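You operate a simulated robot arm through the tools that you are given. There is no shell and no other tool. Be economical: measure what you need, move in short steps, check, and stop when the job is done.

The job below is to be done with a simulated robot arm. You get a single attempt, and the scene is never put back.

JOB
Swap the dusty fan in the black drawer for the clean fan.
Fine: the clean fan lies on the blue mat; dusty fan on the blue mat, drawer closed, red catch down again; the drive is dead, as its label says. Where these are worked on the way, their far stop is far enough and under half their travel is too little: black drawer, red catch.

The check looks at the end state, three seconds after you hand in, the way a careful person would. Anything else that was tipped, shoved, dropped, spilled or broken makes it a failure.

ROBOT AND FRAMES
A 6-joint arm with a fingered hand, on a carriage that runs on a rail from [27.7, -104] to [-27.4, 102.7] (x, y) and turns from -2.95 to 2.845 rad about z. Base frame: it is fixed where the carriage stands at the start and does not move with it; the origin is on the floor, on the carriage's upright axis, x ahead of it, y to its left, z up; the surface under the hand at the start is at about z = 72.3. Lengths are in cm, angles in rad, forces in N, time in s.
Its first joint turns from -2.897 to 2.897 rad. Places, roughly: black drawer [90, -10, 80]; blue mat [90, 30, 70]; green latch [90, -50, 80]; pocket of the black drawer [90, -10, 80]; red catch [80, -10, 80]; white lever [90, -70, 80]. Payload 4 kg.
Tool frame: the origin (TCP) lies between the finger pads and is the grasp point; the fingertips stand 2.6 cm ahead of it; z points along the fingers, y is the line along which they close. Largest opening 13.2 cm; the body of the gripper starts 7.3 cm behind the TCP. The gripper is a hand of 4 fingers: y runs from the thumb to the fingers, the wrist lies at [0, 0, -23.9] in the tool frame, and closing takes about 1.5 s.
Orientation is that of the tool frame in the base frame, as a unit quaternion [x, y, z, w]. With the fingers straight down and closing along the base's y, the tool's x points along the base's -x, its y along +y and its z along -z.

CONTROLS
- The arm moves only by the tool nudge_tool. Its argument "steps" is a list that holds one entry, the list of rows, each a list of 6 numbers: the shift along the base's x, y, z in cm, then the turn, a rotation vector about the base's x, y, z in rad. In form: [[[tx, ty, tz, ax, ay, az], ...]]. A call has 1 to 10 rows; each row is the pose to reach, as a shift and turn from the pose commanded when the call began. "jaw" is the finger opening in cm, from 0 to 13.2, set as the call begins (left out, the last holds). Rows are played at 5 a second. More than 5 cm and 0.15 rad between two rows, or a gripper value outside its range, and nothing of the call is played. Where a pose cannot be reached the arm comes as near as it can. A force on the tool above 40 N (or 10 N above the force at the start of the call, whichever is more), or a blocked arm, ends the call early, and 0.2 s more pass. The fingers move at their own pace (about 4.5 cm/s each) and stop on an object; they squeeze with about 29 N. The grip force told is the motor's: it shows also when the fingers shut on nothing. Time passes only in rows, and 0.2 s behind the last, so rows that repeat a pose let the fingers close. The reply holds the time, the measured pose of the TCP, the force on the tool along the base axes, the opening and the grip force, in the units named above and with some noise, with the torque about the TCP (base axes, N m) and any sound that the robot's microphone picked up, and new pictures: "show" is both (left out), scene, wrist or none.
- Cameras (640 x 400 px; columns grow to the right, rows downward): "scene" is now at [31.51, 16.53, 131.19]; the picture's right is [-0.18, -0.98, 0.00], its down [-0.68, 0.12, -0.73] and it looks along [0.72, -0.13, -0.69] (base axes); focal length 294 px, centre (320, 200). "wrist" rides on the gripper at [6.8, 0.2, -9.7] in the tool frame; the picture's right is [-0.03, 1.00, 0.00], its down [-0.82, -0.02, -0.58] and it looks along [-0.58, -0.01, 0.82] (tool axes); focal length 270 px, centre (320, 200). There is no depth. A picture from a camera that has moved, and an enlarged one, comes with that camera's place and axes in the base frame and with its lens. The place of the scene camera against the robot may be out by one fixed shift of up to 1.2 cm in any direction.
- raise_lower(by): slides the trunk up (or, below 0, down) by that many cm; the arm and the scene camera ride with it, the base frame stays. It gives what a move gives, with no picture.
- base_move(legs): drives the robot by 1 to 6 legs, each [ahead, left, turn to the left] in cm, cm and rad, along the robot's own axes; the way and the turn of a leg run together, so that a leg with both is an arc; at most 150 cm and 3.142 rad a leg. The arm and the cameras ride along, it lands a little off, and it stops where it bumps. It keeps to its track: a leg is cut to what the track allows. It gives what a move gives, and a new picture of the scene camera.
- finger_targets(finger1, finger2, finger3, thumb_bend): sets how far each is bent, from 0 (flat) to 1 (curled in); at 0.3 the hand is open as for a grip, at 0.7 the pads meet at the TCP. One left out holds its place. A second passes; each finger stops where it meets its share of the squeeze, and holds until it gets a number again. A gripper value or a shape takes the hand back. It gives what a move gives, with no picture; readings hold the bend of each and the force on the fingers (four entries, about 0 where the hand has none), thumb and palm.
- set_grasp(shape): the hand has 4 fingers and takes this shape, open, in about a second: jaw (thumb against the fingers, like two jaws); tri (thumb and two fingers); tip (a fingertip pinch); poke (one finger out to press); point (the index stretched); flat (the hand flat); cup (the hand cupped); fist (a fist). The gripper value then closes the fingers along that shape, each until it touches; the sizes above hold for jaw. It gives what a move gives, with no picture.
- aim_head(pan, tilt): turns the head with the scene camera to pan (to the left, within 2.496 rad either way) and tilt (down, from -0.506 to 1.204), counted from straight ahead of the robot. It gives what a move gives, and a new picture of the scene camera.
- enlarge(camera, box): a new picture of the part [left, top, right, bottom] of that camera's present view, enlarged. The clock stands still meanwhile.
- sign_off(): hands the job in; it is judged then, once.

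Go step by step. Nothing tells you exact positions but the pictures and the camera data: compare them with the known pose of the tool, close in by small moves and look again before you grip or let go. The budget is 120 turns and 260 pictures, counting those below and the enlarged ones. Unless the task says otherwise, let go and move clear before handing in, and close with one line.

The tools are called after ">>>" as a command line: name --argument value ..., lists and objects as JSON in quotes. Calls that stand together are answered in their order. nudge_tool: Moves the arm, as the interface text tells. Its arguments: {"type":"object","properties":{"steps":{"type":"array"},"jaw":{"type":"number"},"show":{"type":"string","enum":["both","scene","wrist","none"]}},"required":["steps"]} The other tools are called the same way: raise_lower (by) slides the trunk up or down; set_grasp (shape) gives the hand a shape; finger_targets (finger1, finger2, finger3, thumb_bend) moves the fingers one by one; base_move (legs) drives the base; aim_head (pan, tilt) turns the head that bears the scene camera; enlarge (camera, box) takes an enlarged picture of a part of a camera's view; sign_off () hands the job in.

At the start:

```text
clock: 0.0
ee_pos: [73.71, 13.63, 104.04]
ee_rot: [0.0, 1.0, -0.001, 0.0]
wrist_force: [0.1, 0.3, -0.6]
moment: [-0.01, -0.03, -0.03]
finger_gap: 13.2
finger_force: 0.2
shape: jaw
bend: [0.3, 0.3, 0.3, 0.3]
finger forces: [0.0, 0.0, 0.1, 0.0, 0.0, 0.1]
trunk travel left (down, up): [-32.5, 30.3]
robot x, y, heading: [0.11, 0.16, 0.003]
head pan, tilt: [-0.18, 0.756]
```

scene: 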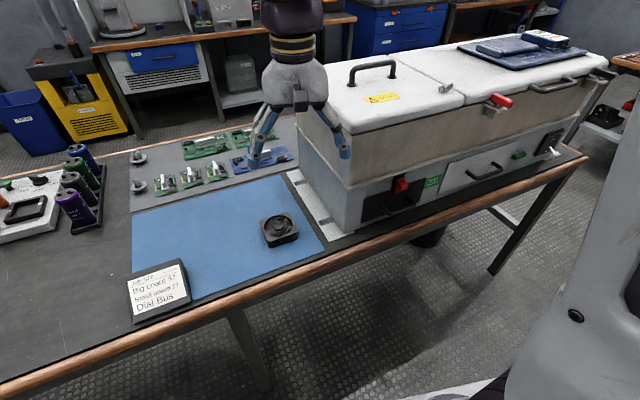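
wrist: 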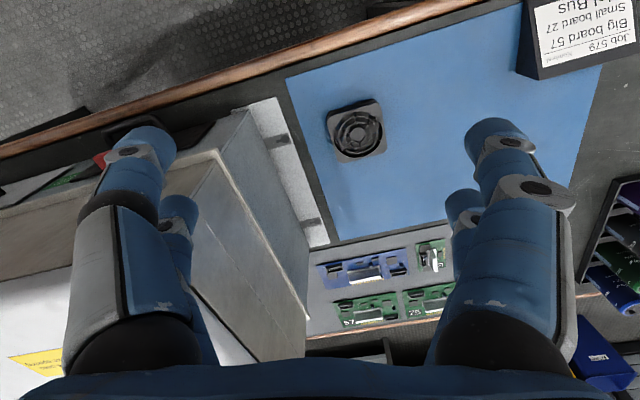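

I see a machine with a black drawer and red catch on its front, and the clean fan on the blue mat. I'll look closer at the front first.

>>> enlarge --camera "scene" --box '[340, 130, 600, 260]'

>>> enlarge --camera "scene" --box '[110, 180, 340, 330]'

```text
2.46 times, centred on (470, 195) of scene
camera zoom: at [31.51, 16.53, 131.19], right [-0.18, -0.98, 0.0], down [-0.68, 0.12, -0.73], along [0.72, -0.13, -0.69], focal length 722 px, centre (-49, 212)
```

zoom: 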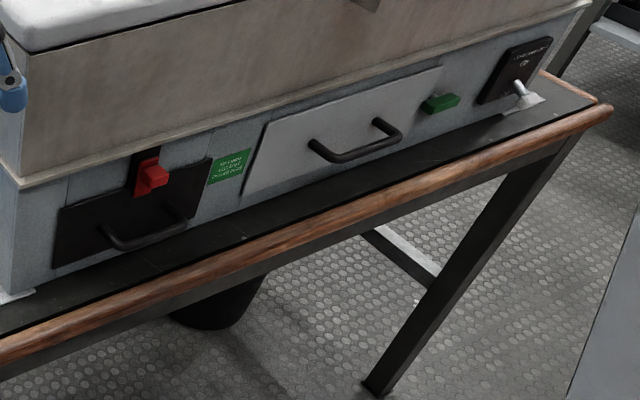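

```text
2.67 times, centred on (225, 255) of scene
camera zoom: at [31.51, 16.53, 131.19], right [-0.18, -0.98, 0.0], down [-0.68, 0.12, -0.73], along [0.72, -0.13, -0.69], focal length 783 px, centre (573, 53)
```

zoom: 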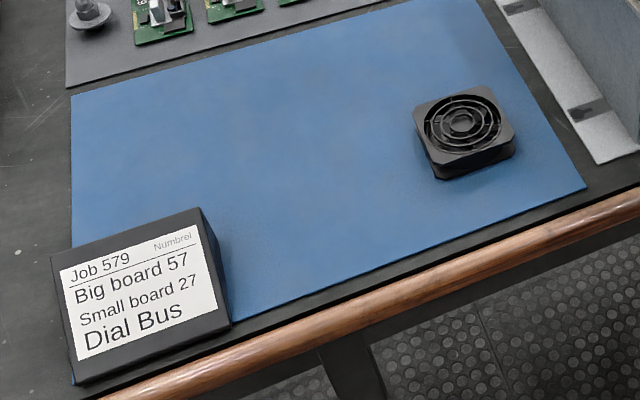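

>>> enlarge --camera "scene" --box '[355, 165, 455, 227]'

>>> enlarge --camera "scene" --box '[420, 170, 450, 200]'

```text
6.40 times, centred on (405, 196) of scene
camera zoom: at [31.51, 16.53, 131.19], right [-0.18, -0.98, 0.0], down [-0.68, 0.12, -0.73], along [0.72, -0.13, -0.69], focal length 1878 px, centre (-224, 226)
```

zoom: 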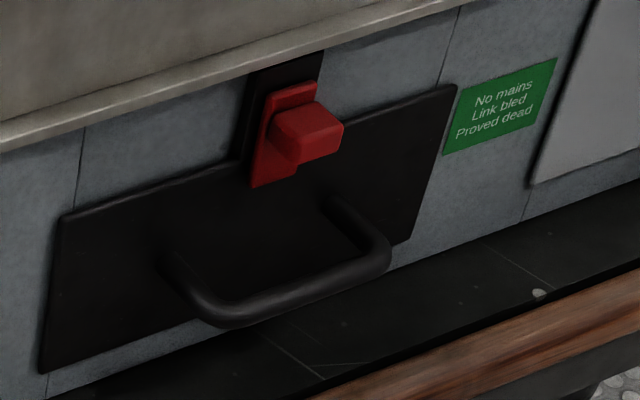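

```text
13.33 times, centred on (435, 185) of scene
camera zoom: at [31.51, 16.53, 131.19], right [-0.18, -0.98, 0.0], down [-0.68, 0.12, -0.73], along [0.72, -0.13, -0.69], focal length 3913 px, centre (-1213, 400)
```

zoom: 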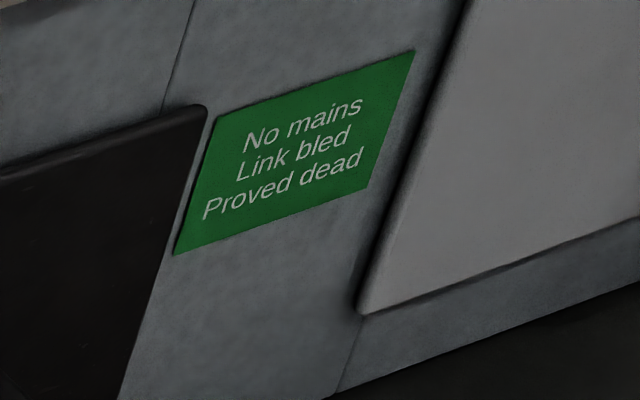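

The label confirms the drive is dead. I make the front plane tilted ~0.26 rad in plan, the handle near [80, -13.5, 77.5] and the catch knob near [80.5, -12.5, 85]. Next I'll see what the hand shapes look like.

>>> set_grasp --shape "poke"

>>> nudge_tool --steps '[[[0, 0, 0, 0, 0, 0]]]'

>>> enlarge --camera "scene" --box '[220, 60, 380, 180]'

>>> set_grasp --shape "tip"

>>> nudge_tool --steps '[[[0, 0, 0, 0, 0, 0]]]'

>>> enlarge --camera "scene" --box '[220, 60, 380, 180]'

```text
clock: 0.9
ee_pos: [73.73, 13.51, 103.91]
ee_rot: [0.001, 1.0, 0.001, 0.0]
wrist_force: [-0.4, -0.2, -0.8]
moment: [-0.02, -0.01, 0.0]
finger_gap: 0.0
finger_force: 0.1
shape: poke
bend: [1.0, 1.0, 1.0, 0.34]
finger forces: [0.0, 0.0, 0.0, 0.1, 0.0, 0.1]
trunk travel left (down, up): [-32.5, 30.3]
robot x, y, heading: [0.37, -0.14, 0.001]
head pan, tilt: [-0.18, 0.756]
```

```text
clock: 1.3
ee_pos: [73.65, 13.58, 103.98]
ee_rot: [-0.001, 1.0, 0.0, 0.0]
wrist_force: [-0.4, 0.6, 0.8]
moment: [0.04, -0.02, -0.01]
finger_gap: 0.0
finger_force: 0.0
shape: poke
bend: [1.0, 1.0, 1.0, 0.34]
finger forces: [0.0, 0.1, 0.0, 0.1, 0.1, 0.0]
trunk travel left (down, up): [-32.5, 30.3]
robot x, y, heading: [0.2, 0.26, -0.003]
head pan, tilt: [-0.18, 0.756]
camera scene: at [31.51, 16.53, 131.19], right [-0.18, -0.98, 0.0], down [-0.68, 0.12, -0.73], along [0.72, -0.13, -0.69], focal length 294 px, centre (320, 200)
camera wrist: at [66.81, 13.68, 113.62], right [0.03, 1.0, 0.0], down [0.82, -0.02, 0.58], along [0.58, -0.01, -0.82], focal length 270 px, centre (320, 200)
```

scene: 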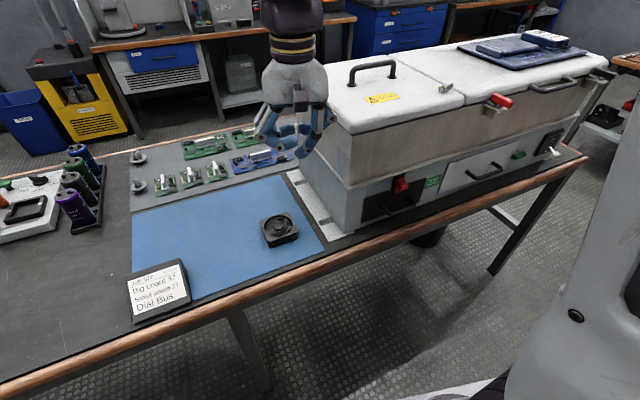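
wrist: 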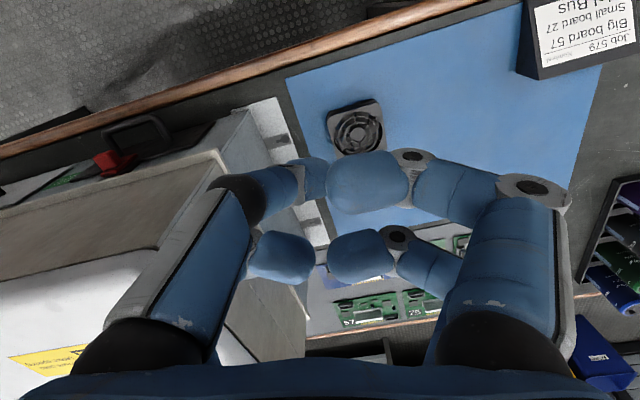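

```text
3.33 times, centred on (300, 120) of scene
camera zoom: at [31.51, 16.53, 131.19], right [-0.18, -0.98, 0.0], down [-0.68, 0.12, -0.73], along [0.72, -0.13, -0.69], focal length 978 px, centre (387, 467)
```

zoom: 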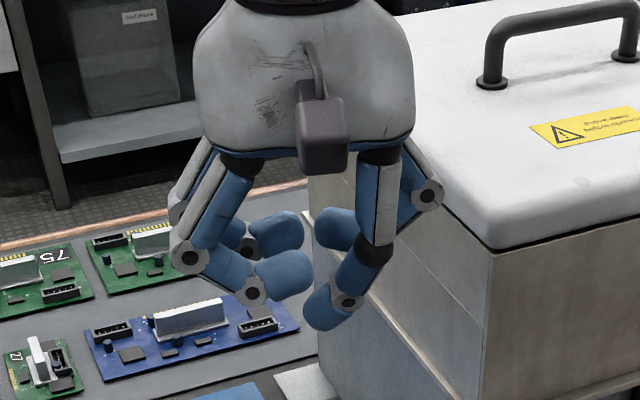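

```text
clock: 2.2
ee_pos: [73.7, 13.63, 103.95]
ee_rot: [0.0, 1.0, 0.0, 0.0]
wrist_force: [-0.2, 0.2, -0.2]
moment: [0.0, 0.01, 0.01]
finger_gap: 13.21
finger_force: 0.0
shape: tip
bend: [0.3, 0.3, 0.3, 0.3]
finger forces: [0.0, 0.0, 0.0, 0.1, 0.0, 0.1]
trunk travel left (down, up): [-32.5, 30.3]
robot x, y, heading: [0.23, 0.24, 0.001]
head pan, tilt: [-0.18, 0.756]
```

```text
clock: 2.6
ee_pos: [73.61, 13.58, 103.98]
ee_rot: [0.0, 1.0, 0.0, 0.0]
wrist_force: [-0.4, 0.2, 0.7]
moment: [0.02, 0.04, 0.0]
finger_gap: 13.2
finger_force: 0.1
shape: tip
bend: [0.3, 0.3, 0.3, 0.3]
finger forces: [0.1, 0.0, 0.0, 0.0, 0.0, 0.0]
trunk travel left (down, up): [-32.5, 30.3]
robot x, y, heading: [-0.15, -0.02, -0.002]
head pan, tilt: [-0.18, 0.756]
camera scene: at [31.51, 16.53, 131.19], right [-0.18, -0.98, 0.0], down [-0.68, 0.12, -0.73], along [0.72, -0.13, -0.69], focal length 294 px, centre (320, 200)
camera wrist: at [66.81, 13.68, 113.62], right [0.03, 1.0, 0.0], down [0.82, -0.02, 0.58], along [0.58, -0.01, -0.82], focal length 270 px, centre (320, 200)
```

scene: 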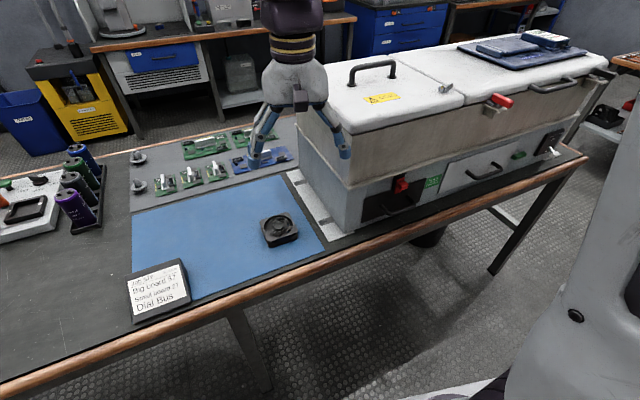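
wrist: 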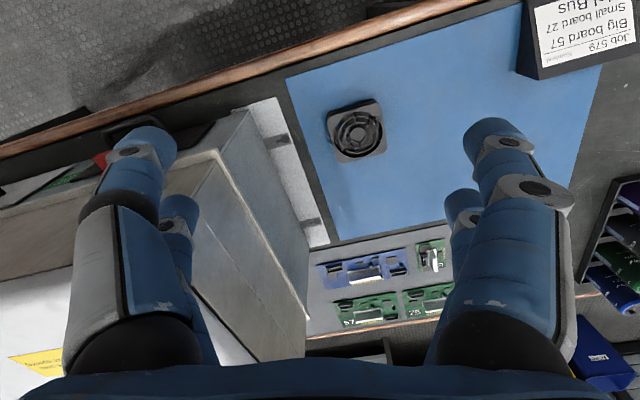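

```text
3.33 times, centred on (300, 120) of scene
camera zoom: at [31.51, 16.53, 131.19], right [-0.18, -0.98, 0.0], down [-0.68, 0.12, -0.73], along [0.72, -0.13, -0.69], focal length 978 px, centre (387, 467)
```

zoom: 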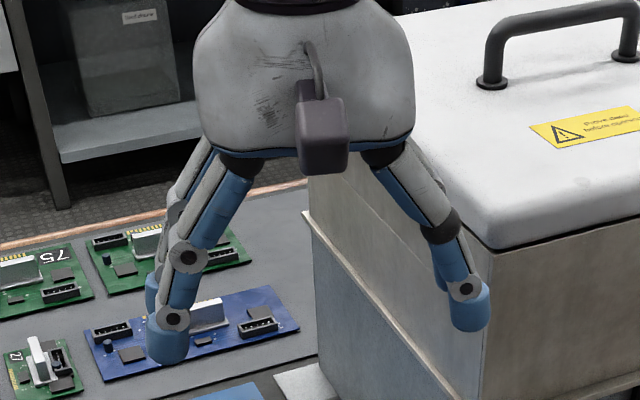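

The hand is a 2×2 finger arrangement. I'll check which finger is which, looking for a single stretched finger to work the catch and the handle.

>>> finger_targets --finger1 0.5 --finger2 1 --finger3 1 --thumb_bend 1

>>> nudge_tool --steps '[[[0, 0, 0, 0, 0, 0]]]'

>>> enlarge --camera "scene" --box '[220, 60, 380, 180]'

>>> set_grasp --shape "point"

>>> nudge_tool --steps '[[[0, 0, 0, 0, 0, 0]]]'

>>> enlarge --camera "scene" --box '[220, 60, 380, 180]'

```text
clock: 3.6
ee_pos: [73.69, 13.56, 103.94]
ee_rot: [0.0, 1.0, 0.0, 0.0]
wrist_force: [0.7, 0.2, -0.7]
moment: [0.02, 0.01, 0.0]
finger_gap: 3.4
finger_force: 0.0
shape: fingers
bend: [0.5, 0.75, 0.75, 1.0]
finger forces: [0.1, 0.0, 0.1, 0.0, 0.0, 0.1]
trunk travel left (down, up): [-32.5, 30.3]
robot x, y, heading: [0.1, 0.42, -0.005]
head pan, tilt: [-0.18, 0.756]
```

```text
clock: 4.0
ee_pos: [73.74, 13.48, 103.96]
ee_rot: [0.0, 1.0, 0.0, -0.001]
wrist_force: [0.5, 0.6, -1.1]
moment: [0.01, 0.02, -0.01]
finger_gap: 3.4
finger_force: 0.0
shape: fingers
bend: [0.5, 0.75, 0.75, 1.0]
finger forces: [0.1, 0.0, 0.1, 0.1, 0.0, 0.0]
trunk travel left (down, up): [-32.5, 30.3]
robot x, y, heading: [-0.32, 0.06, -0.0]
head pan, tilt: [-0.18, 0.756]
camera scene: at [31.51, 16.53, 131.19], right [-0.18, -0.98, 0.0], down [-0.68, 0.12, -0.73], along [0.72, -0.13, -0.69], focal length 294 px, centre (320, 200)
camera wrist: at [66.81, 13.68, 113.62], right [0.03, 1.0, 0.0], down [0.82, -0.02, 0.58], along [0.58, -0.01, -0.82], focal length 270 px, centre (320, 200)
```

scene: 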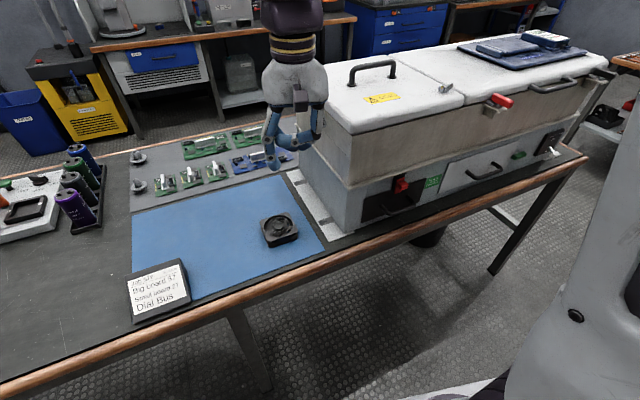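
wrist: 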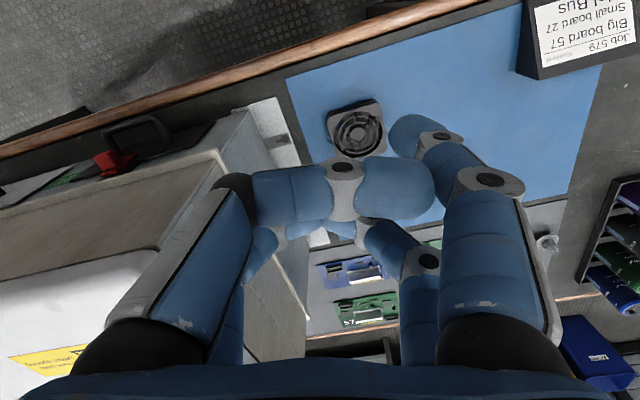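

```text
3.33 times, centred on (300, 120) of scene
camera zoom: at [31.51, 16.53, 131.19], right [-0.18, -0.98, 0.0], down [-0.68, 0.12, -0.73], along [0.72, -0.13, -0.69], focal length 978 px, centre (387, 467)
```

zoom: 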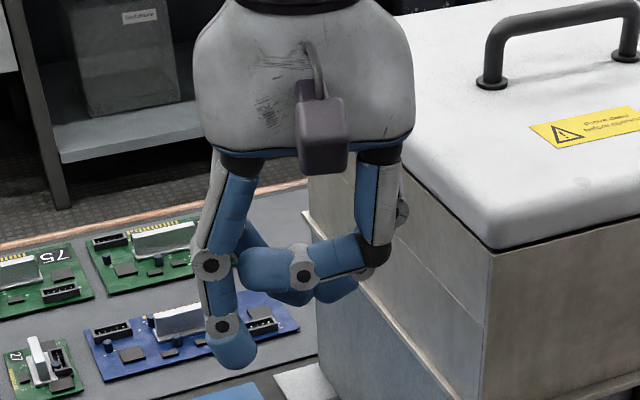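

```text
clock: 4.9
ee_pos: [73.68, 13.59, 103.97]
ee_rot: [0.001, 1.0, 0.0, -0.001]
wrist_force: [1.3, -0.1, -0.6]
moment: [-0.01, 0.01, 0.01]
finger_gap: 0.0
finger_force: 0.1
shape: point
bend: [0.0, 1.0, 1.0, 0.52]
finger forces: [0.0, 0.1, 0.0, 0.1, 0.1, 0.0]
trunk travel left (down, up): [-32.5, 30.3]
robot x, y, heading: [-0.02, -0.19, 0.001]
head pan, tilt: [-0.18, 0.756]
```

```text
clock: 5.3
ee_pos: [73.59, 13.68, 103.95]
ee_rot: [0.0, 1.0, 0.0, 0.0]
wrist_force: [-0.3, 0.4, -0.2]
moment: [0.02, 0.0, -0.01]
finger_gap: 0.0
finger_force: 0.0
shape: point
bend: [0.0, 1.0, 1.0, 0.51]
finger forces: [0.0, 0.1, 0.0, 0.0, 0.0, 0.0]
trunk travel left (down, up): [-32.5, 30.3]
robot x, y, heading: [-0.06, -0.2, 0.001]
head pan, tilt: [-0.18, 0.756]
camera scene: at [31.51, 16.53, 131.19], right [-0.18, -0.98, 0.0], down [-0.68, 0.12, -0.73], along [0.72, -0.13, -0.69], focal length 294 px, centre (320, 200)
camera wrist: at [66.81, 13.68, 113.62], right [0.03, 1.0, 0.0], down [0.82, -0.02, 0.58], along [0.58, -0.01, -0.82], focal length 270 px, centre (320, 200)
```

scene: 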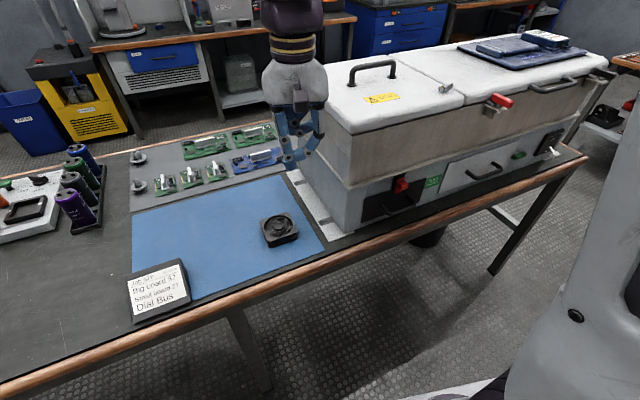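
wrist: 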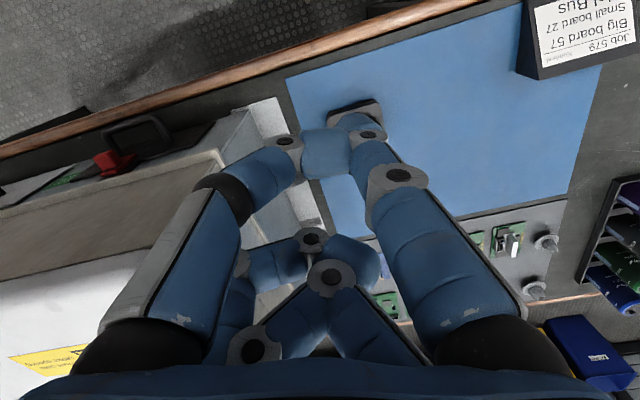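

```text
3.33 times, centred on (300, 120) of scene
camera zoom: at [31.51, 16.53, 131.19], right [-0.18, -0.98, 0.0], down [-0.68, 0.12, -0.73], along [0.72, -0.13, -0.69], focal length 978 px, centre (387, 467)
```

zoom: 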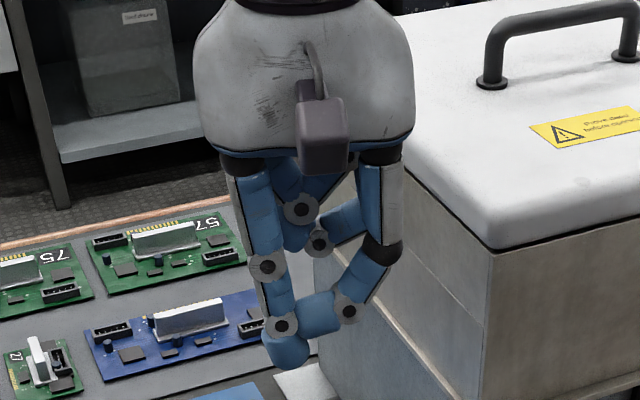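

Jaws closed as a small paddle, pointing forward and down, should do for the catch, and the same pose opened should do for the handle. I'll back off a little and yaw the hand so it closes in the vertical plane normal to the drawer front.

>>> set_grasp --shape "jaw"

>>> nudge_tool --steps '[[[-0.8, -0.2, 0, 0, 0, -0.145], [-1.6, -0.4, 0, 0, 0, -0.29], [-2.4, -0.6, 0, 0, 0, -0.435], [-3.2, -0.8, 0, 0, 0, -0.58], [-4, -1, 0, 0, 0, -0.725], [-4.8, -1.3, 0, 0, 0, -0.87], [-5.6, -1.5, 0, 0, 0, -1.015], [-6.4, -1.7, 0, 0, 0, -1.165], [-7.2, -1.9, 0, 0, 0, -1.31]]]' --jaw 4 --show "none"

>>> nudge_tool --steps '[[[0.3, -1.2, -1, 0.0375, -0.14, 0], [0.6, -2.4, -2, 0.075, -0.28, 0], [0.9, -3.6, -3, 0.1125, -0.42, 0], [1.2, -4.8, -4, 0.15, -0.56, 0], [1.5, -6, -5, 0.1875, -0.7, 0], [1.8, -7.2, -6, 0.225, -0.843, 0]]]'

```text
clock: 6.2
ee_pos: [73.58, 13.49, 104.1]
ee_rot: [0.0, 1.0, 0.0, 0.0]
wrist_force: [1.0, -0.1, -0.5]
moment: [-0.04, 0.0, 0.04]
finger_gap: 13.19
finger_force: 0.1
shape: jaw
bend: [0.3, 0.3, 0.3, 0.3]
finger forces: [0.1, 0.0, 0.1, 0.0, 0.1, 0.0]
trunk travel left (down, up): [-32.5, 30.3]
robot x, y, heading: [-0.17, -0.06, -0.0]
head pan, tilt: [-0.18, 0.756]
```

```text
clock: 8.2
ee_pos: [66.47, 11.71, 103.94]
ee_rot: [0.609, 0.793, 0.0, 0.0]
wrist_force: [0.3, 0.2, 0.5]
moment: [0.01, 0.01, 0.0]
finger_gap: 4.03
finger_force: 0.0
shape: jaw
bend: [0.73, 0.73, 0.73, 0.7]
finger forces: [0.1, 0.0, 0.1, 0.0, 0.0, 0.1]
trunk travel left (down, up): [-32.5, 30.3]
robot x, y, heading: [0.09, -0.12, -0.0]
head pan, tilt: [-0.18, 0.756]
```

```text
clock: 9.6
ee_pos: [72.29, 5.24, 100.62]
ee_rot: [0.528, 0.762, 0.3, 0.225]
wrist_force: [1.1, -1.1, 1.8]
moment: [-0.01, 0.14, 0.03]
finger_gap: 4.0
finger_force: 0.1
shape: jaw
bend: [0.73, 0.73, 0.73, 0.7]
finger forces: [0.0, 0.0, 0.0, 0.0, 0.1, 0.1]
out of reach, approached as far as the arm can: row 5, 6
trunk travel left (down, up): [-32.5, 30.3]
robot x, y, heading: [0.51, -0.03, -0.003]
head pan, tilt: [-0.18, 0.756]
camera scene: at [31.46, 16.54, 131.2], right [-0.18, -0.98, 0.0], down [-0.67, 0.12, -0.73], along [0.72, -0.13, -0.69], focal length 294 px, centre (320, 200)
camera wrist: at [63.82, 9.46, 107.53], right [0.68, 0.24, 0.7], down [-0.12, -0.9, 0.42], along [0.73, -0.37, -0.58], focal length 270 px, centre (320, 200)
```

scene: 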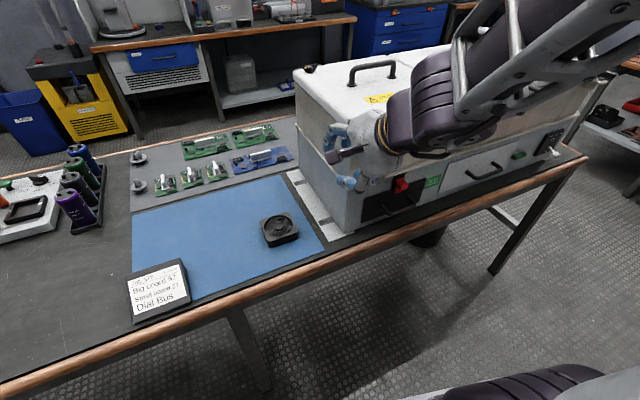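
wrist: 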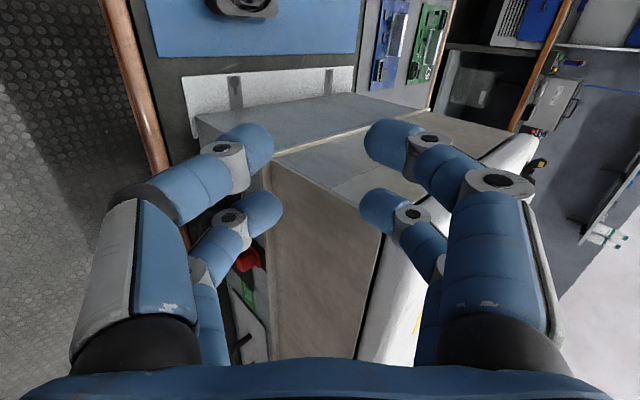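

The arm can't fold the hand that far so close in. Standing further left along the rail gives more reach room while pulling, so I'll slide left about 24 cm and aim the head back at the drawer.

>>> base_move --legs '[[-6.2, 23.2, 0]]'

>>> aim_head --pan -0.5 --tilt 0.7

```text
clock: 11.4
ee_pos: [67.01, 28.34, 101.31]
ee_rot: [0.556, 0.732, 0.32, 0.23]
wrist_force: [-0.3, 0.1, -0.4]
moment: [0.02, 0.0, -0.02]
finger_gap: 4.01
finger_force: 0.0
shape: jaw
bend: [0.73, 0.73, 0.73, 0.7]
finger forces: [0.0, 0.0, 0.0, 0.0, 0.0, 0.0]
trunk travel left (down, up): [-32.5, 30.3]
robot x, y, heading: [-6.39, 23.27, -0.0]
head pan, tilt: [-0.18, 0.756]
camera scene: at [25.27, 39.88, 131.19], right [-0.18, -0.98, 0.0], down [-0.68, 0.12, -0.73], along [0.72, -0.13, -0.69], focal length 294 px, centre (320, 200)
```

scene: 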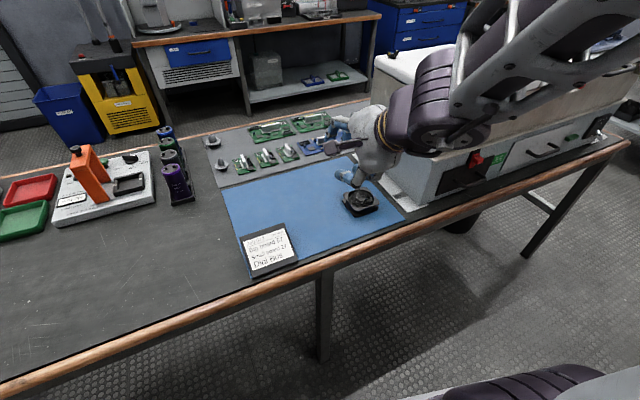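

```text
clock: 12.2
ee_pos: [66.95, 28.42, 101.43]
ee_rot: [0.556, 0.733, 0.319, 0.229]
wrist_force: [0.2, -0.1, -0.3]
moment: [0.0, 0.0, -0.03]
finger_gap: 4.02
finger_force: 0.0
shape: jaw
bend: [0.73, 0.73, 0.73, 0.7]
finger forces: [0.0, 0.0, 0.0, 0.0, 0.0, 0.0]
trunk travel left (down, up): [-32.5, 30.3]
robot x, y, heading: [-5.81, 23.06, 0.005]
head pan, tilt: [-0.499, 0.7]
camera scene: at [24.61, 37.3, 131.66], right [-0.48, -0.88, 0.0], down [-0.57, 0.31, -0.76], along [0.67, -0.36, -0.64], focal length 294 px, centre (320, 200)
```

scene: 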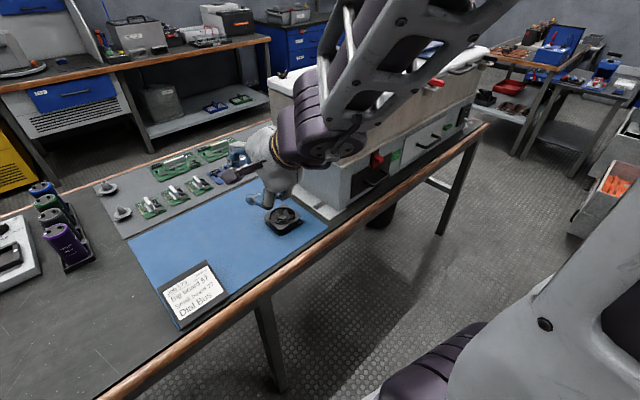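

>>> enlarge --camera "scene" --box '[335, 130, 435, 210]'

```text
5.00 times, centred on (385, 170) of scene
camera zoom: at [24.61, 37.3, 131.66], right [-0.48, -0.88, 0.0], down [-0.57, 0.31, -0.76], along [0.67, -0.36, -0.64], focal length 1468 px, centre (-5, 350)
```

zoom: 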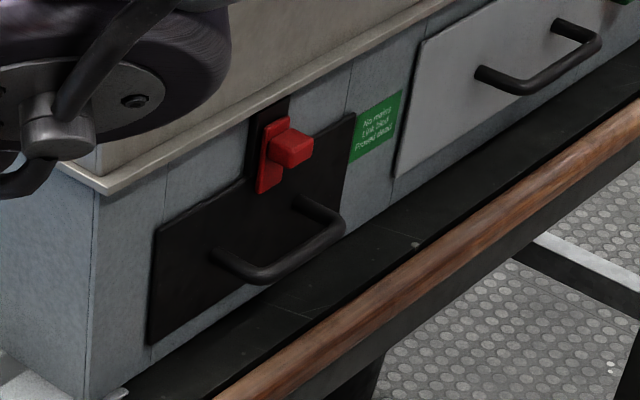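

Two views agree: knob front about n=74.5–75.5 (distance along the front's normal), s=33, z≈84.5, and the bar about [80.3, -13.8, 77.6]. I'll bring the hand in front of the catch, standing off.

>>> nudge_tool --steps '[[[-3, -4, -1, 0, 0, 0], [-4, -8.5, -2, 0, 0, 0], [-3, -13, -3, 0, 0, 0], [-2, -17.5, -5, 0, 0, 0], [-1, -22, -7, 0, 0, 0], [0.3, -26.5, -9, 0, 0, 0], [1.6, -31, -10, 0, 0, 0], [3, -35.7, -11, 0, 0, 0], [4.4, -40.4, -12, 0, 0, 0], [5.8, -45, -13, 0, 0, 0]]]' --jaw 0

```text
refused: row 1 steps farther than a row can; nothing moved
```

>>> nudge_tool --steps '[[[-2.5, -4, -1, 0, 0, 0], [-3, -8.5, -2, 0, 0, 0], [-2.5, -13, -3, 0, 0, 0], [-2, -17.5, -4.5, 0, 0, 0], [-1, -22, -6, 0, 0, 0], [0.3, -26.5, -7.5, 0, 0, 0], [1.6, -31, -9, 0, 0, 0], [2.9, -35.5, -10, 0, 0, 0], [4.2, -40, -11, 0, 0, 0], [5.5, -44.5, -12, 0, 0, 0]]]' --jaw 0

```text
clock: 14.4
ee_pos: [72.56, -15.99, 89.26]
ee_rot: [0.556, 0.732, 0.32, 0.229]
wrist_force: [-0.5, 0.2, 0.3]
moment: [0.01, 0.02, -0.02]
finger_gap: 0.0
finger_force: 29.4
shape: jaw
bend: [0.62, 0.63, 0.63, 0.7]
finger forces: [0.0, 0.0, 0.1, 0.0, 0.0, 0.0]
out of reach, approached as far as the arm can: row 1, 2, 3
trunk travel left (down, up): [-32.5, 30.3]
robot x, y, heading: [-5.96, 23.07, 0.0]
head pan, tilt: [-0.499, 0.7]
camera scene: at [24.59, 37.32, 131.66], right [-0.48, -0.88, 0.0], down [-0.57, 0.31, -0.77], along [0.67, -0.36, -0.64], focal length 294 px, centre (320, 200)
camera wrist: at [64.09, -11.5, 96.11], right [0.68, 0.15, 0.72], down [-0.19, -0.91, 0.37], along [0.71, -0.38, -0.59], focal length 270 px, centre (320, 200)
```

scene: 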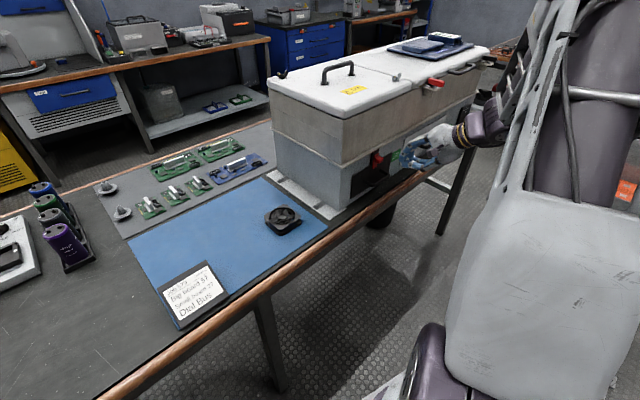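
wrist: 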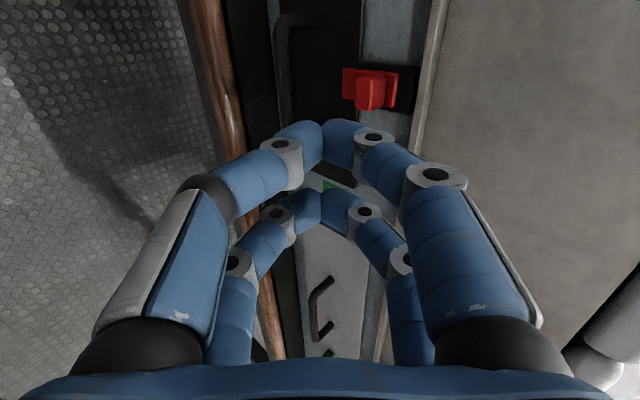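

The wrist view puts the knob near s≈31.7. I'll pitch the hand flatter and lower it below the knob, still standing off.

>>> nudge_tool --steps '[[[0, 0.2, -1.6, 0.031, -0.116, 0], [0.2, 0.4, -3.2, 0.062, -0.232, 0], [0.5, 0.6, -4.8, 0.093, -0.348, 0], [0.8, 0.8, -6.4, 0.093, -0.348, 0]]]'

>>> enlarge --camera "scene" --box '[340, 100, 480, 200]'

```text
clock: 15.4
ee_pos: [73.4, -15.36, 82.88]
ee_rot: [0.502, 0.665, 0.445, 0.328]
wrist_force: [0.0, -0.9, 0.9]
moment: [0.01, 0.0, 0.02]
finger_gap: 0.03
finger_force: 29.0
shape: jaw
bend: [0.62, 0.63, 0.63, 0.7]
finger forces: [0.0, 0.0, 0.0, 0.1, 0.0, 0.0]
trunk travel left (down, up): [-32.5, 30.3]
robot x, y, heading: [-6.17, 23.1, 0.003]
head pan, tilt: [-0.499, 0.7]
camera scene: at [24.59, 37.3, 131.67], right [-0.48, -0.88, 0.0], down [-0.57, 0.31, -0.77], along [0.67, -0.36, -0.64], focal length 294 px, centre (320, 200)
camera wrist: at [63.0, -11.3, 86.81], right [0.38, 0.08, 0.92], down [-0.29, -0.94, 0.2], along [0.88, -0.34, -0.34], focal length 270 px, centre (320, 200)
```

scene: 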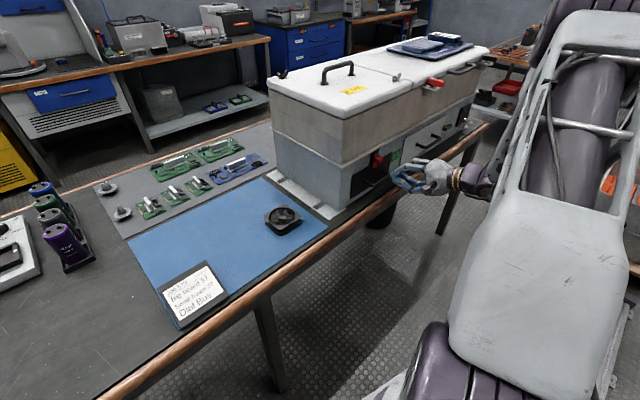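
wrist: 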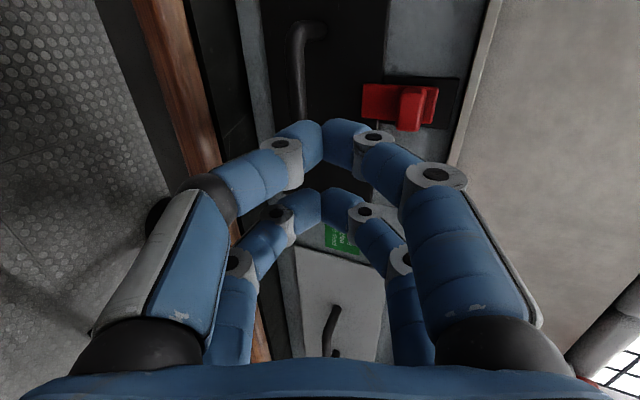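

```text
4.00 times, centred on (410, 150) of scene
camera zoom: at [24.59, 37.3, 131.67], right [-0.48, -0.88, 0.0], down [-0.57, 0.31, -0.77], along [0.67, -0.36, -0.64], focal length 1174 px, centre (-40, 400)
```

zoom: 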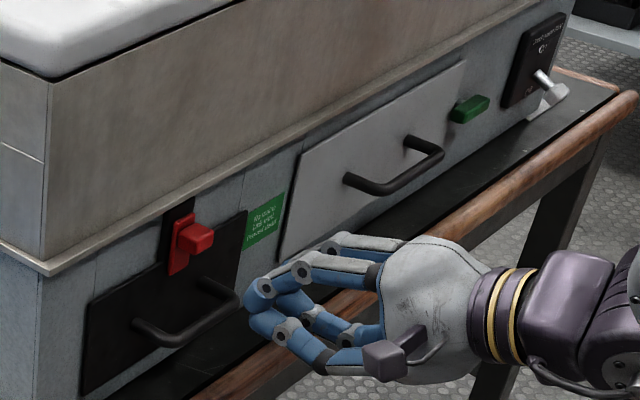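

The knob end is at n≈74.8, s≈31.8, z≈85.2 and about 1.6 cm tall. The ring-shaped closed fingers would meet it on a slope, so I'll pinch it top and bottom instead, and make the hand nearly level first.

>>> nudge_tool --steps '[[[0.3, 0.1, 0.9, 0.026, -0.097, 0], [0.6, 0.2, 1.8, 0.052, -0.194, 0], [1, 0.35, 2.6, 0.077, -0.29, 0], [1, 0.35, 2.6, 0.077, -0.29, 0]]]' --jaw 4.5

>>> enlarge --camera "scene" --box '[340, 120, 440, 190]'

```text
clock: 16.4
ee_pos: [74.32, -15.04, 85.63]
ee_rot: [0.445, 0.594, 0.537, 0.4]
wrist_force: [0.5, 0.9, -0.2]
moment: [-0.04, -0.02, -0.01]
finger_gap: 4.48
finger_force: 0.1
shape: jaw
bend: [0.74, 0.74, 0.74, 0.7]
finger forces: [0.0, 0.1, 0.1, 0.0, 0.0, 0.0]
trunk travel left (down, up): [-32.5, 30.3]
robot x, y, heading: [-6.27, 23.21, 0.003]
head pan, tilt: [-0.499, 0.7]
camera scene: at [24.61, 37.29, 131.66], right [-0.48, -0.88, 0.0], down [-0.57, 0.31, -0.76], along [0.67, -0.36, -0.64], focal length 294 px, centre (320, 200)
camera wrist: at [63.21, -11.18, 86.76], right [0.11, 0.0, 0.99], down [-0.32, -0.95, 0.03], along [0.94, -0.32, -0.1], focal length 270 px, centre (320, 200)
```

scene: 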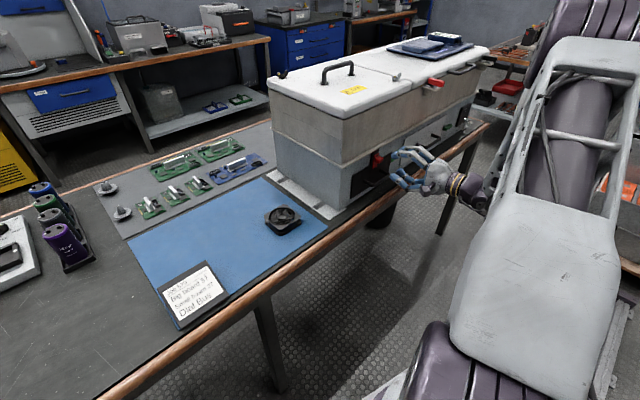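
wrist: 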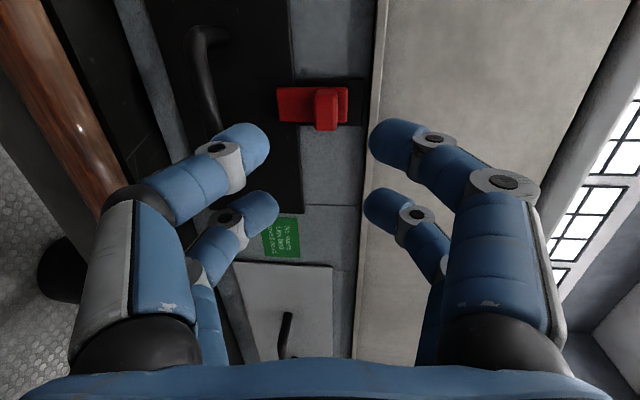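

```text
5.71 times, centred on (390, 155) of scene
camera zoom: at [24.61, 37.29, 131.66], right [-0.48, -0.88, 0.0], down [-0.57, 0.31, -0.76], along [0.67, -0.36, -0.64], focal length 1677 px, centre (-80, 457)
```

zoom: 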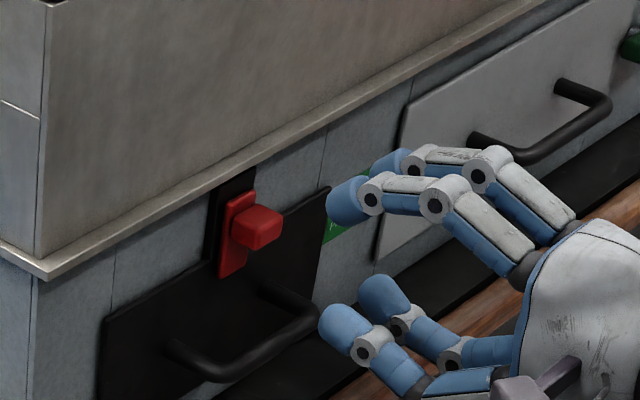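

The alignment is good: knob between the left finger pair. I'll narrow the opening and advance to the knob.

>>> nudge_tool --steps '[[[0, 0, -0.3, 0, 0, 0], [1.7, 0.45, -0.3, 0, 0, 0], [3.4, 0.9, -0.3, 0, 0, 0], [4.5, 1.2, -0.3, 0, 0, 0], [5.0, 1.34, -0.3, 0, 0, 0]]]' --jaw 3.3

>>> enlarge --camera "scene" --box '[340, 120, 440, 190]'

```text
clock: 17.6
ee_pos: [79.21, -13.7, 85.3]
ee_rot: [0.446, 0.594, 0.537, 0.399]
wrist_force: [-1.8, -0.4, -0.4]
moment: [0.0, 0.0, 0.01]
finger_gap: 3.33
finger_force: 0.0
shape: jaw
bend: [0.73, 0.73, 0.73, 0.7]
finger forces: [0.0, 0.1, 0.1, 0.0, 0.0, 0.0]
trunk travel left (down, up): [-32.5, 30.3]
robot x, y, heading: [-6.11, 23.2, 0.004]
head pan, tilt: [-0.499, 0.7]
camera scene: at [24.6, 37.29, 131.66], right [-0.48, -0.88, 0.0], down [-0.57, 0.31, -0.76], along [0.67, -0.36, -0.64], focal length 294 px, centre (320, 200)
camera wrist: at [68.13, -9.87, 86.37], right [0.11, 0.0, 0.99], down [-0.32, -0.95, 0.04], along [0.94, -0.32, -0.1], focal length 270 px, centre (320, 200)
```

scene: 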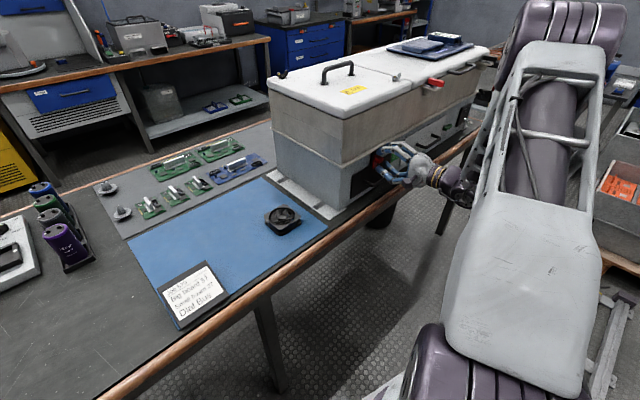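
wrist: 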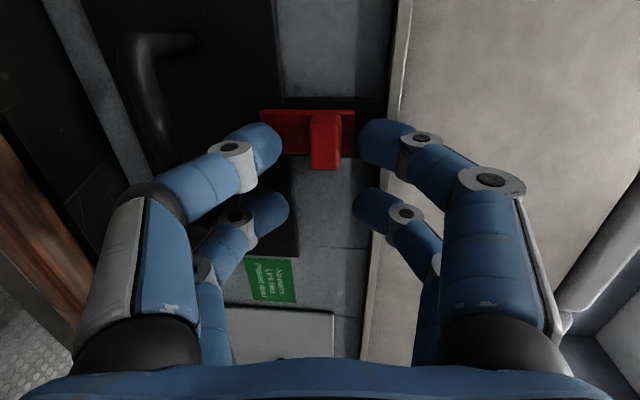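

```text
5.71 times, centred on (390, 155) of scene
camera zoom: at [24.6, 37.29, 131.66], right [-0.48, -0.88, 0.0], down [-0.57, 0.31, -0.76], along [0.67, -0.36, -0.64], focal length 1677 px, centre (-80, 457)
```

zoom: 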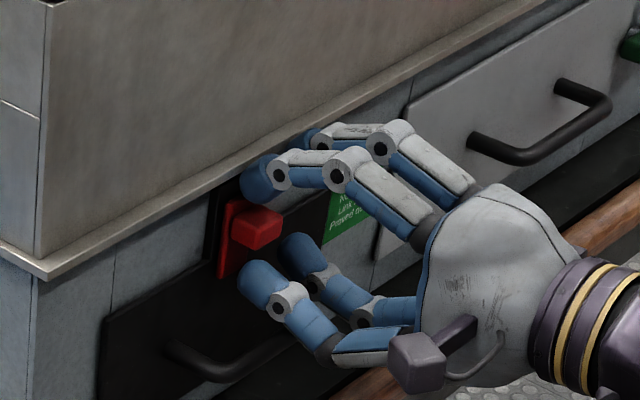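

The fingertips straddle the knob. Closing now.

>>> nudge_tool --steps '[[[0, 0, 0, 0, 0, 0], [0, 0, 0, 0, 0, 0], [0, 0, 0, 0, 0, 0], [0, 0, 0, 0, 0, 0]]]' --jaw 0.5 --show "wrist"

>>> enlarge --camera "scene" --box '[340, 120, 440, 190]'

```text
clock: 18.6
ee_pos: [79.26, -13.66, 85.1]
ee_rot: [0.446, 0.594, 0.538, 0.399]
wrist_force: [1.3, -0.4, 1.7]
moment: [0.1, -0.31, -0.04]
finger_gap: 0.0
finger_force: 29.6
shape: jaw
bend: [0.71, 0.61, 0.61, 0.7]
finger forces: [27.0, 0.1, 0.1, 0.0, 24.8, 0.0]
trunk travel left (down, up): [-32.5, 30.3]
robot x, y, heading: [-6.03, 23.22, 0.004]
head pan, tilt: [-0.499, 0.7]
camera wrist: at [68.13, -9.88, 86.38], right [0.11, 0.0, 0.99], down [-0.32, -0.95, 0.04], along [0.94, -0.32, -0.1], focal length 270 px, centre (320, 200)
```

wrist: 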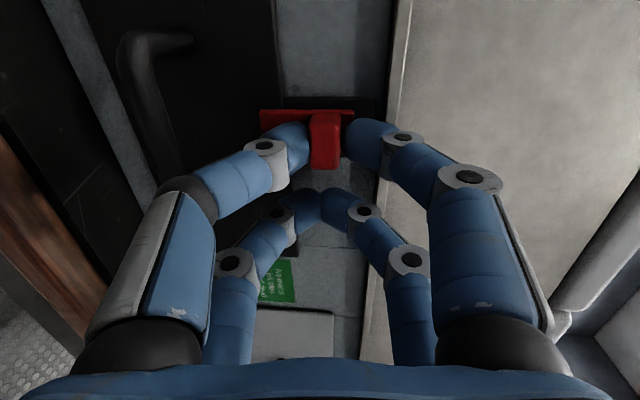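

```text
5.71 times, centred on (390, 155) of scene
camera zoom: at [24.6, 37.29, 131.66], right [-0.48, -0.88, 0.0], down [-0.57, 0.31, -0.76], along [0.67, -0.36, -0.64], focal length 1677 px, centre (-80, 457)
```

zoom: 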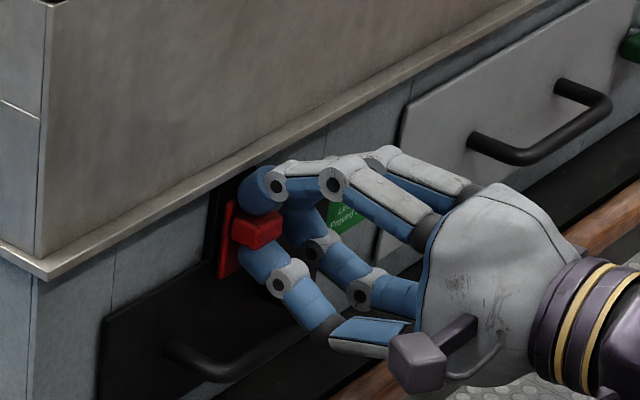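

Index and thumb hold the knob with about 25 N. Lifting.

>>> nudge_tool --steps '[[[0, 0, 0.5, 0, 0, 0], [0, 0, 1, 0, 0, 0], [0, 0, 1.5, 0, 0, 0], [0, 0, 2, 0, 0, 0], [0, 0, 2.5, 0, 0, 0], [0, 0, 3, 0, 0, 0]]]' --show "wrist"

>>> enlarge --camera "scene" --box '[340, 120, 440, 190]'

```text
clock: 20.0
ee_pos: [79.3, -13.63, 87.94]
ee_rot: [0.447, 0.595, 0.536, 0.397]
wrist_force: [-5.3, -3.8, -24.9]
moment: [-0.65, 0.48, 0.1]
finger_gap: 0.17
finger_force: 28.8
shape: jaw
bend: [0.72, 0.61, 0.61, 0.7]
finger forces: [17.0, 0.0, 0.0, 0.0, 40.7, 0.0]
trunk travel left (down, up): [-32.5, 30.3]
robot x, y, heading: [-6.01, 23.48, 0.003]
head pan, tilt: [-0.499, 0.7]
camera wrist: at [68.14, -9.81, 89.17], right [0.11, 0.0, 0.99], down [-0.32, -0.95, 0.04], along [0.94, -0.32, -0.11], focal length 270 px, centre (320, 200)
```

wrist: 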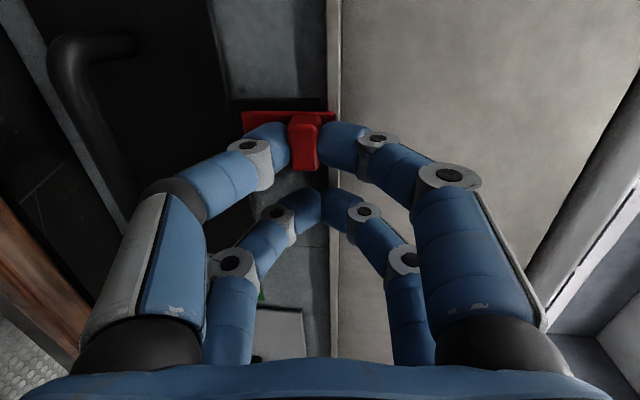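

```text
5.71 times, centred on (390, 155) of scene
camera zoom: at [24.68, 37.24, 131.64], right [-0.48, -0.88, 0.0], down [-0.57, 0.31, -0.76], along [0.67, -0.36, -0.64], focal length 1677 px, centre (-80, 457)
```

zoom: 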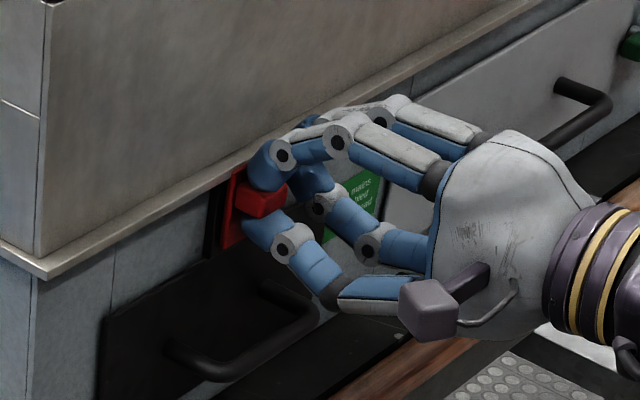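

The catch came up about 2.5 cm to a firm stop. Release and back away, then check that it stays up.

>>> nudge_tool --steps '[[[0, 0, -0.4, 0, 0, 0], [0, 0, -0.4, 0, 0, 0], [0, 0, -0.4, 0, 0, 0], [-1.5, -0.4, -0.4, 0, 0, 0], [-4, -1.07, -0.4, 0, 0, 0], [-6.5, -1.74, -0.4, 0, 0, 0], [-8, -2.14, -2, 0, 0, 0]]]' --jaw 3.3 --show "wrist"

>>> enlarge --camera "scene" --box '[340, 120, 440, 190]'

```text
clock: 21.6
ee_pos: [71.18, -15.86, 86.22]
ee_rot: [0.446, 0.594, 0.537, 0.4]
wrist_force: [0.0, -0.1, 0.7]
moment: [0.0, 0.0, -0.01]
finger_gap: 3.3
finger_force: 0.0
shape: jaw
bend: [0.73, 0.73, 0.73, 0.7]
finger forces: [0.1, 0.0, 0.0, 0.0, 0.0, 0.0]
trunk travel left (down, up): [-32.5, 30.3]
robot x, y, heading: [-6.36, 23.0, 0.003]
head pan, tilt: [-0.499, 0.7]
camera wrist: at [60.11, -11.96, 87.44], right [0.11, 0.0, 0.99], down [-0.32, -0.95, 0.04], along [0.94, -0.32, -0.1], focal length 270 px, centre (320, 200)
```

wrist: 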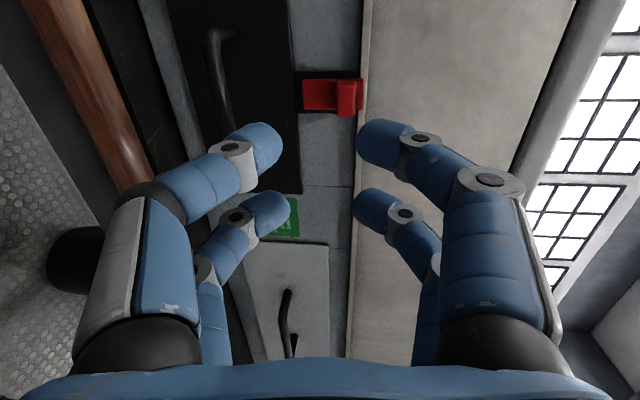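

```text
5.71 times, centred on (390, 155) of scene
camera zoom: at [24.61, 37.3, 131.66], right [-0.48, -0.88, 0.0], down [-0.57, 0.31, -0.76], along [0.67, -0.36, -0.64], focal length 1677 px, centre (-80, 457)
```

zoom: 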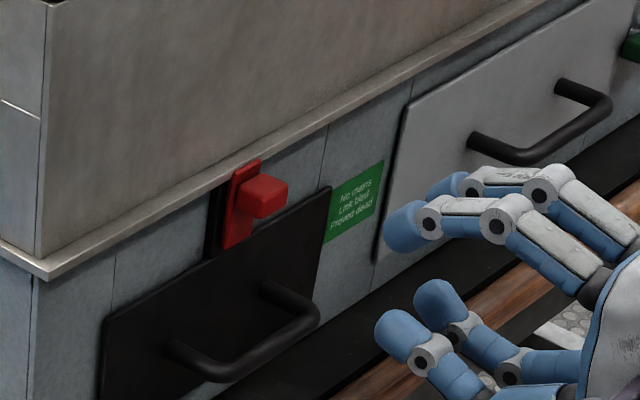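

The catch stays up, clear of the drawer. Now down to the handle with the hand tilted a bit more, opened 5 cm, and a look.

>>> nudge_tool --steps '[[[0.4, 0.3, -1.6, -0.026, 0.097, 0], [0.8, 0.6, -3.2, -0.052, 0.194, 0], [1.1, 1, -4.7, -0.077, 0.29, 0], [1.1, 1, -4.7, -0.077, 0.29, 0]]]' --jaw 5 --show "wrist"

>>> enlarge --camera "scene" --box '[340, 120, 440, 190]'

```text
clock: 22.6
ee_pos: [72.47, -14.69, 81.51]
ee_rot: [0.503, 0.667, 0.444, 0.325]
wrist_force: [0.2, 0.4, 0.3]
moment: [0.05, -0.01, -0.01]
finger_gap: 4.97
finger_force: 0.1
shape: jaw
bend: [0.73, 0.73, 0.73, 0.7]
finger forces: [0.1, 0.0, 0.1, 0.1, 0.0, 0.1]
trunk travel left (down, up): [-32.5, 30.3]
robot x, y, heading: [-6.34, 23.36, 0.002]
head pan, tilt: [-0.499, 0.7]
camera wrist: at [62.05, -10.76, 85.59], right [0.39, 0.08, 0.92], down [-0.29, -0.94, 0.2], along [0.88, -0.34, -0.34], focal length 270 px, centre (320, 200)
```

wrist: 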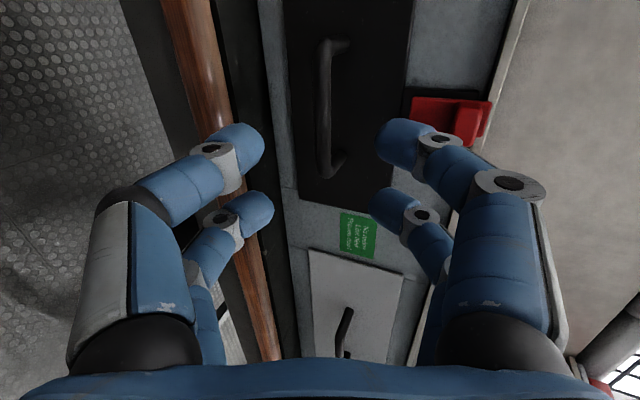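

```text
5.71 times, centred on (390, 155) of scene
camera zoom: at [24.61, 37.29, 131.66], right [-0.48, -0.88, 0.0], down [-0.57, 0.31, -0.76], along [0.67, -0.36, -0.64], focal length 1677 px, centre (-80, 457)
```

zoom: 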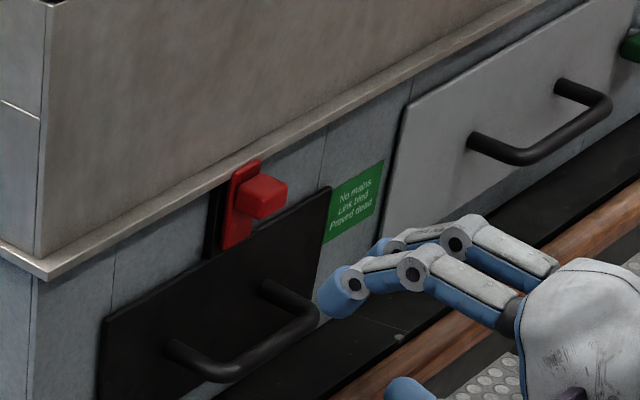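

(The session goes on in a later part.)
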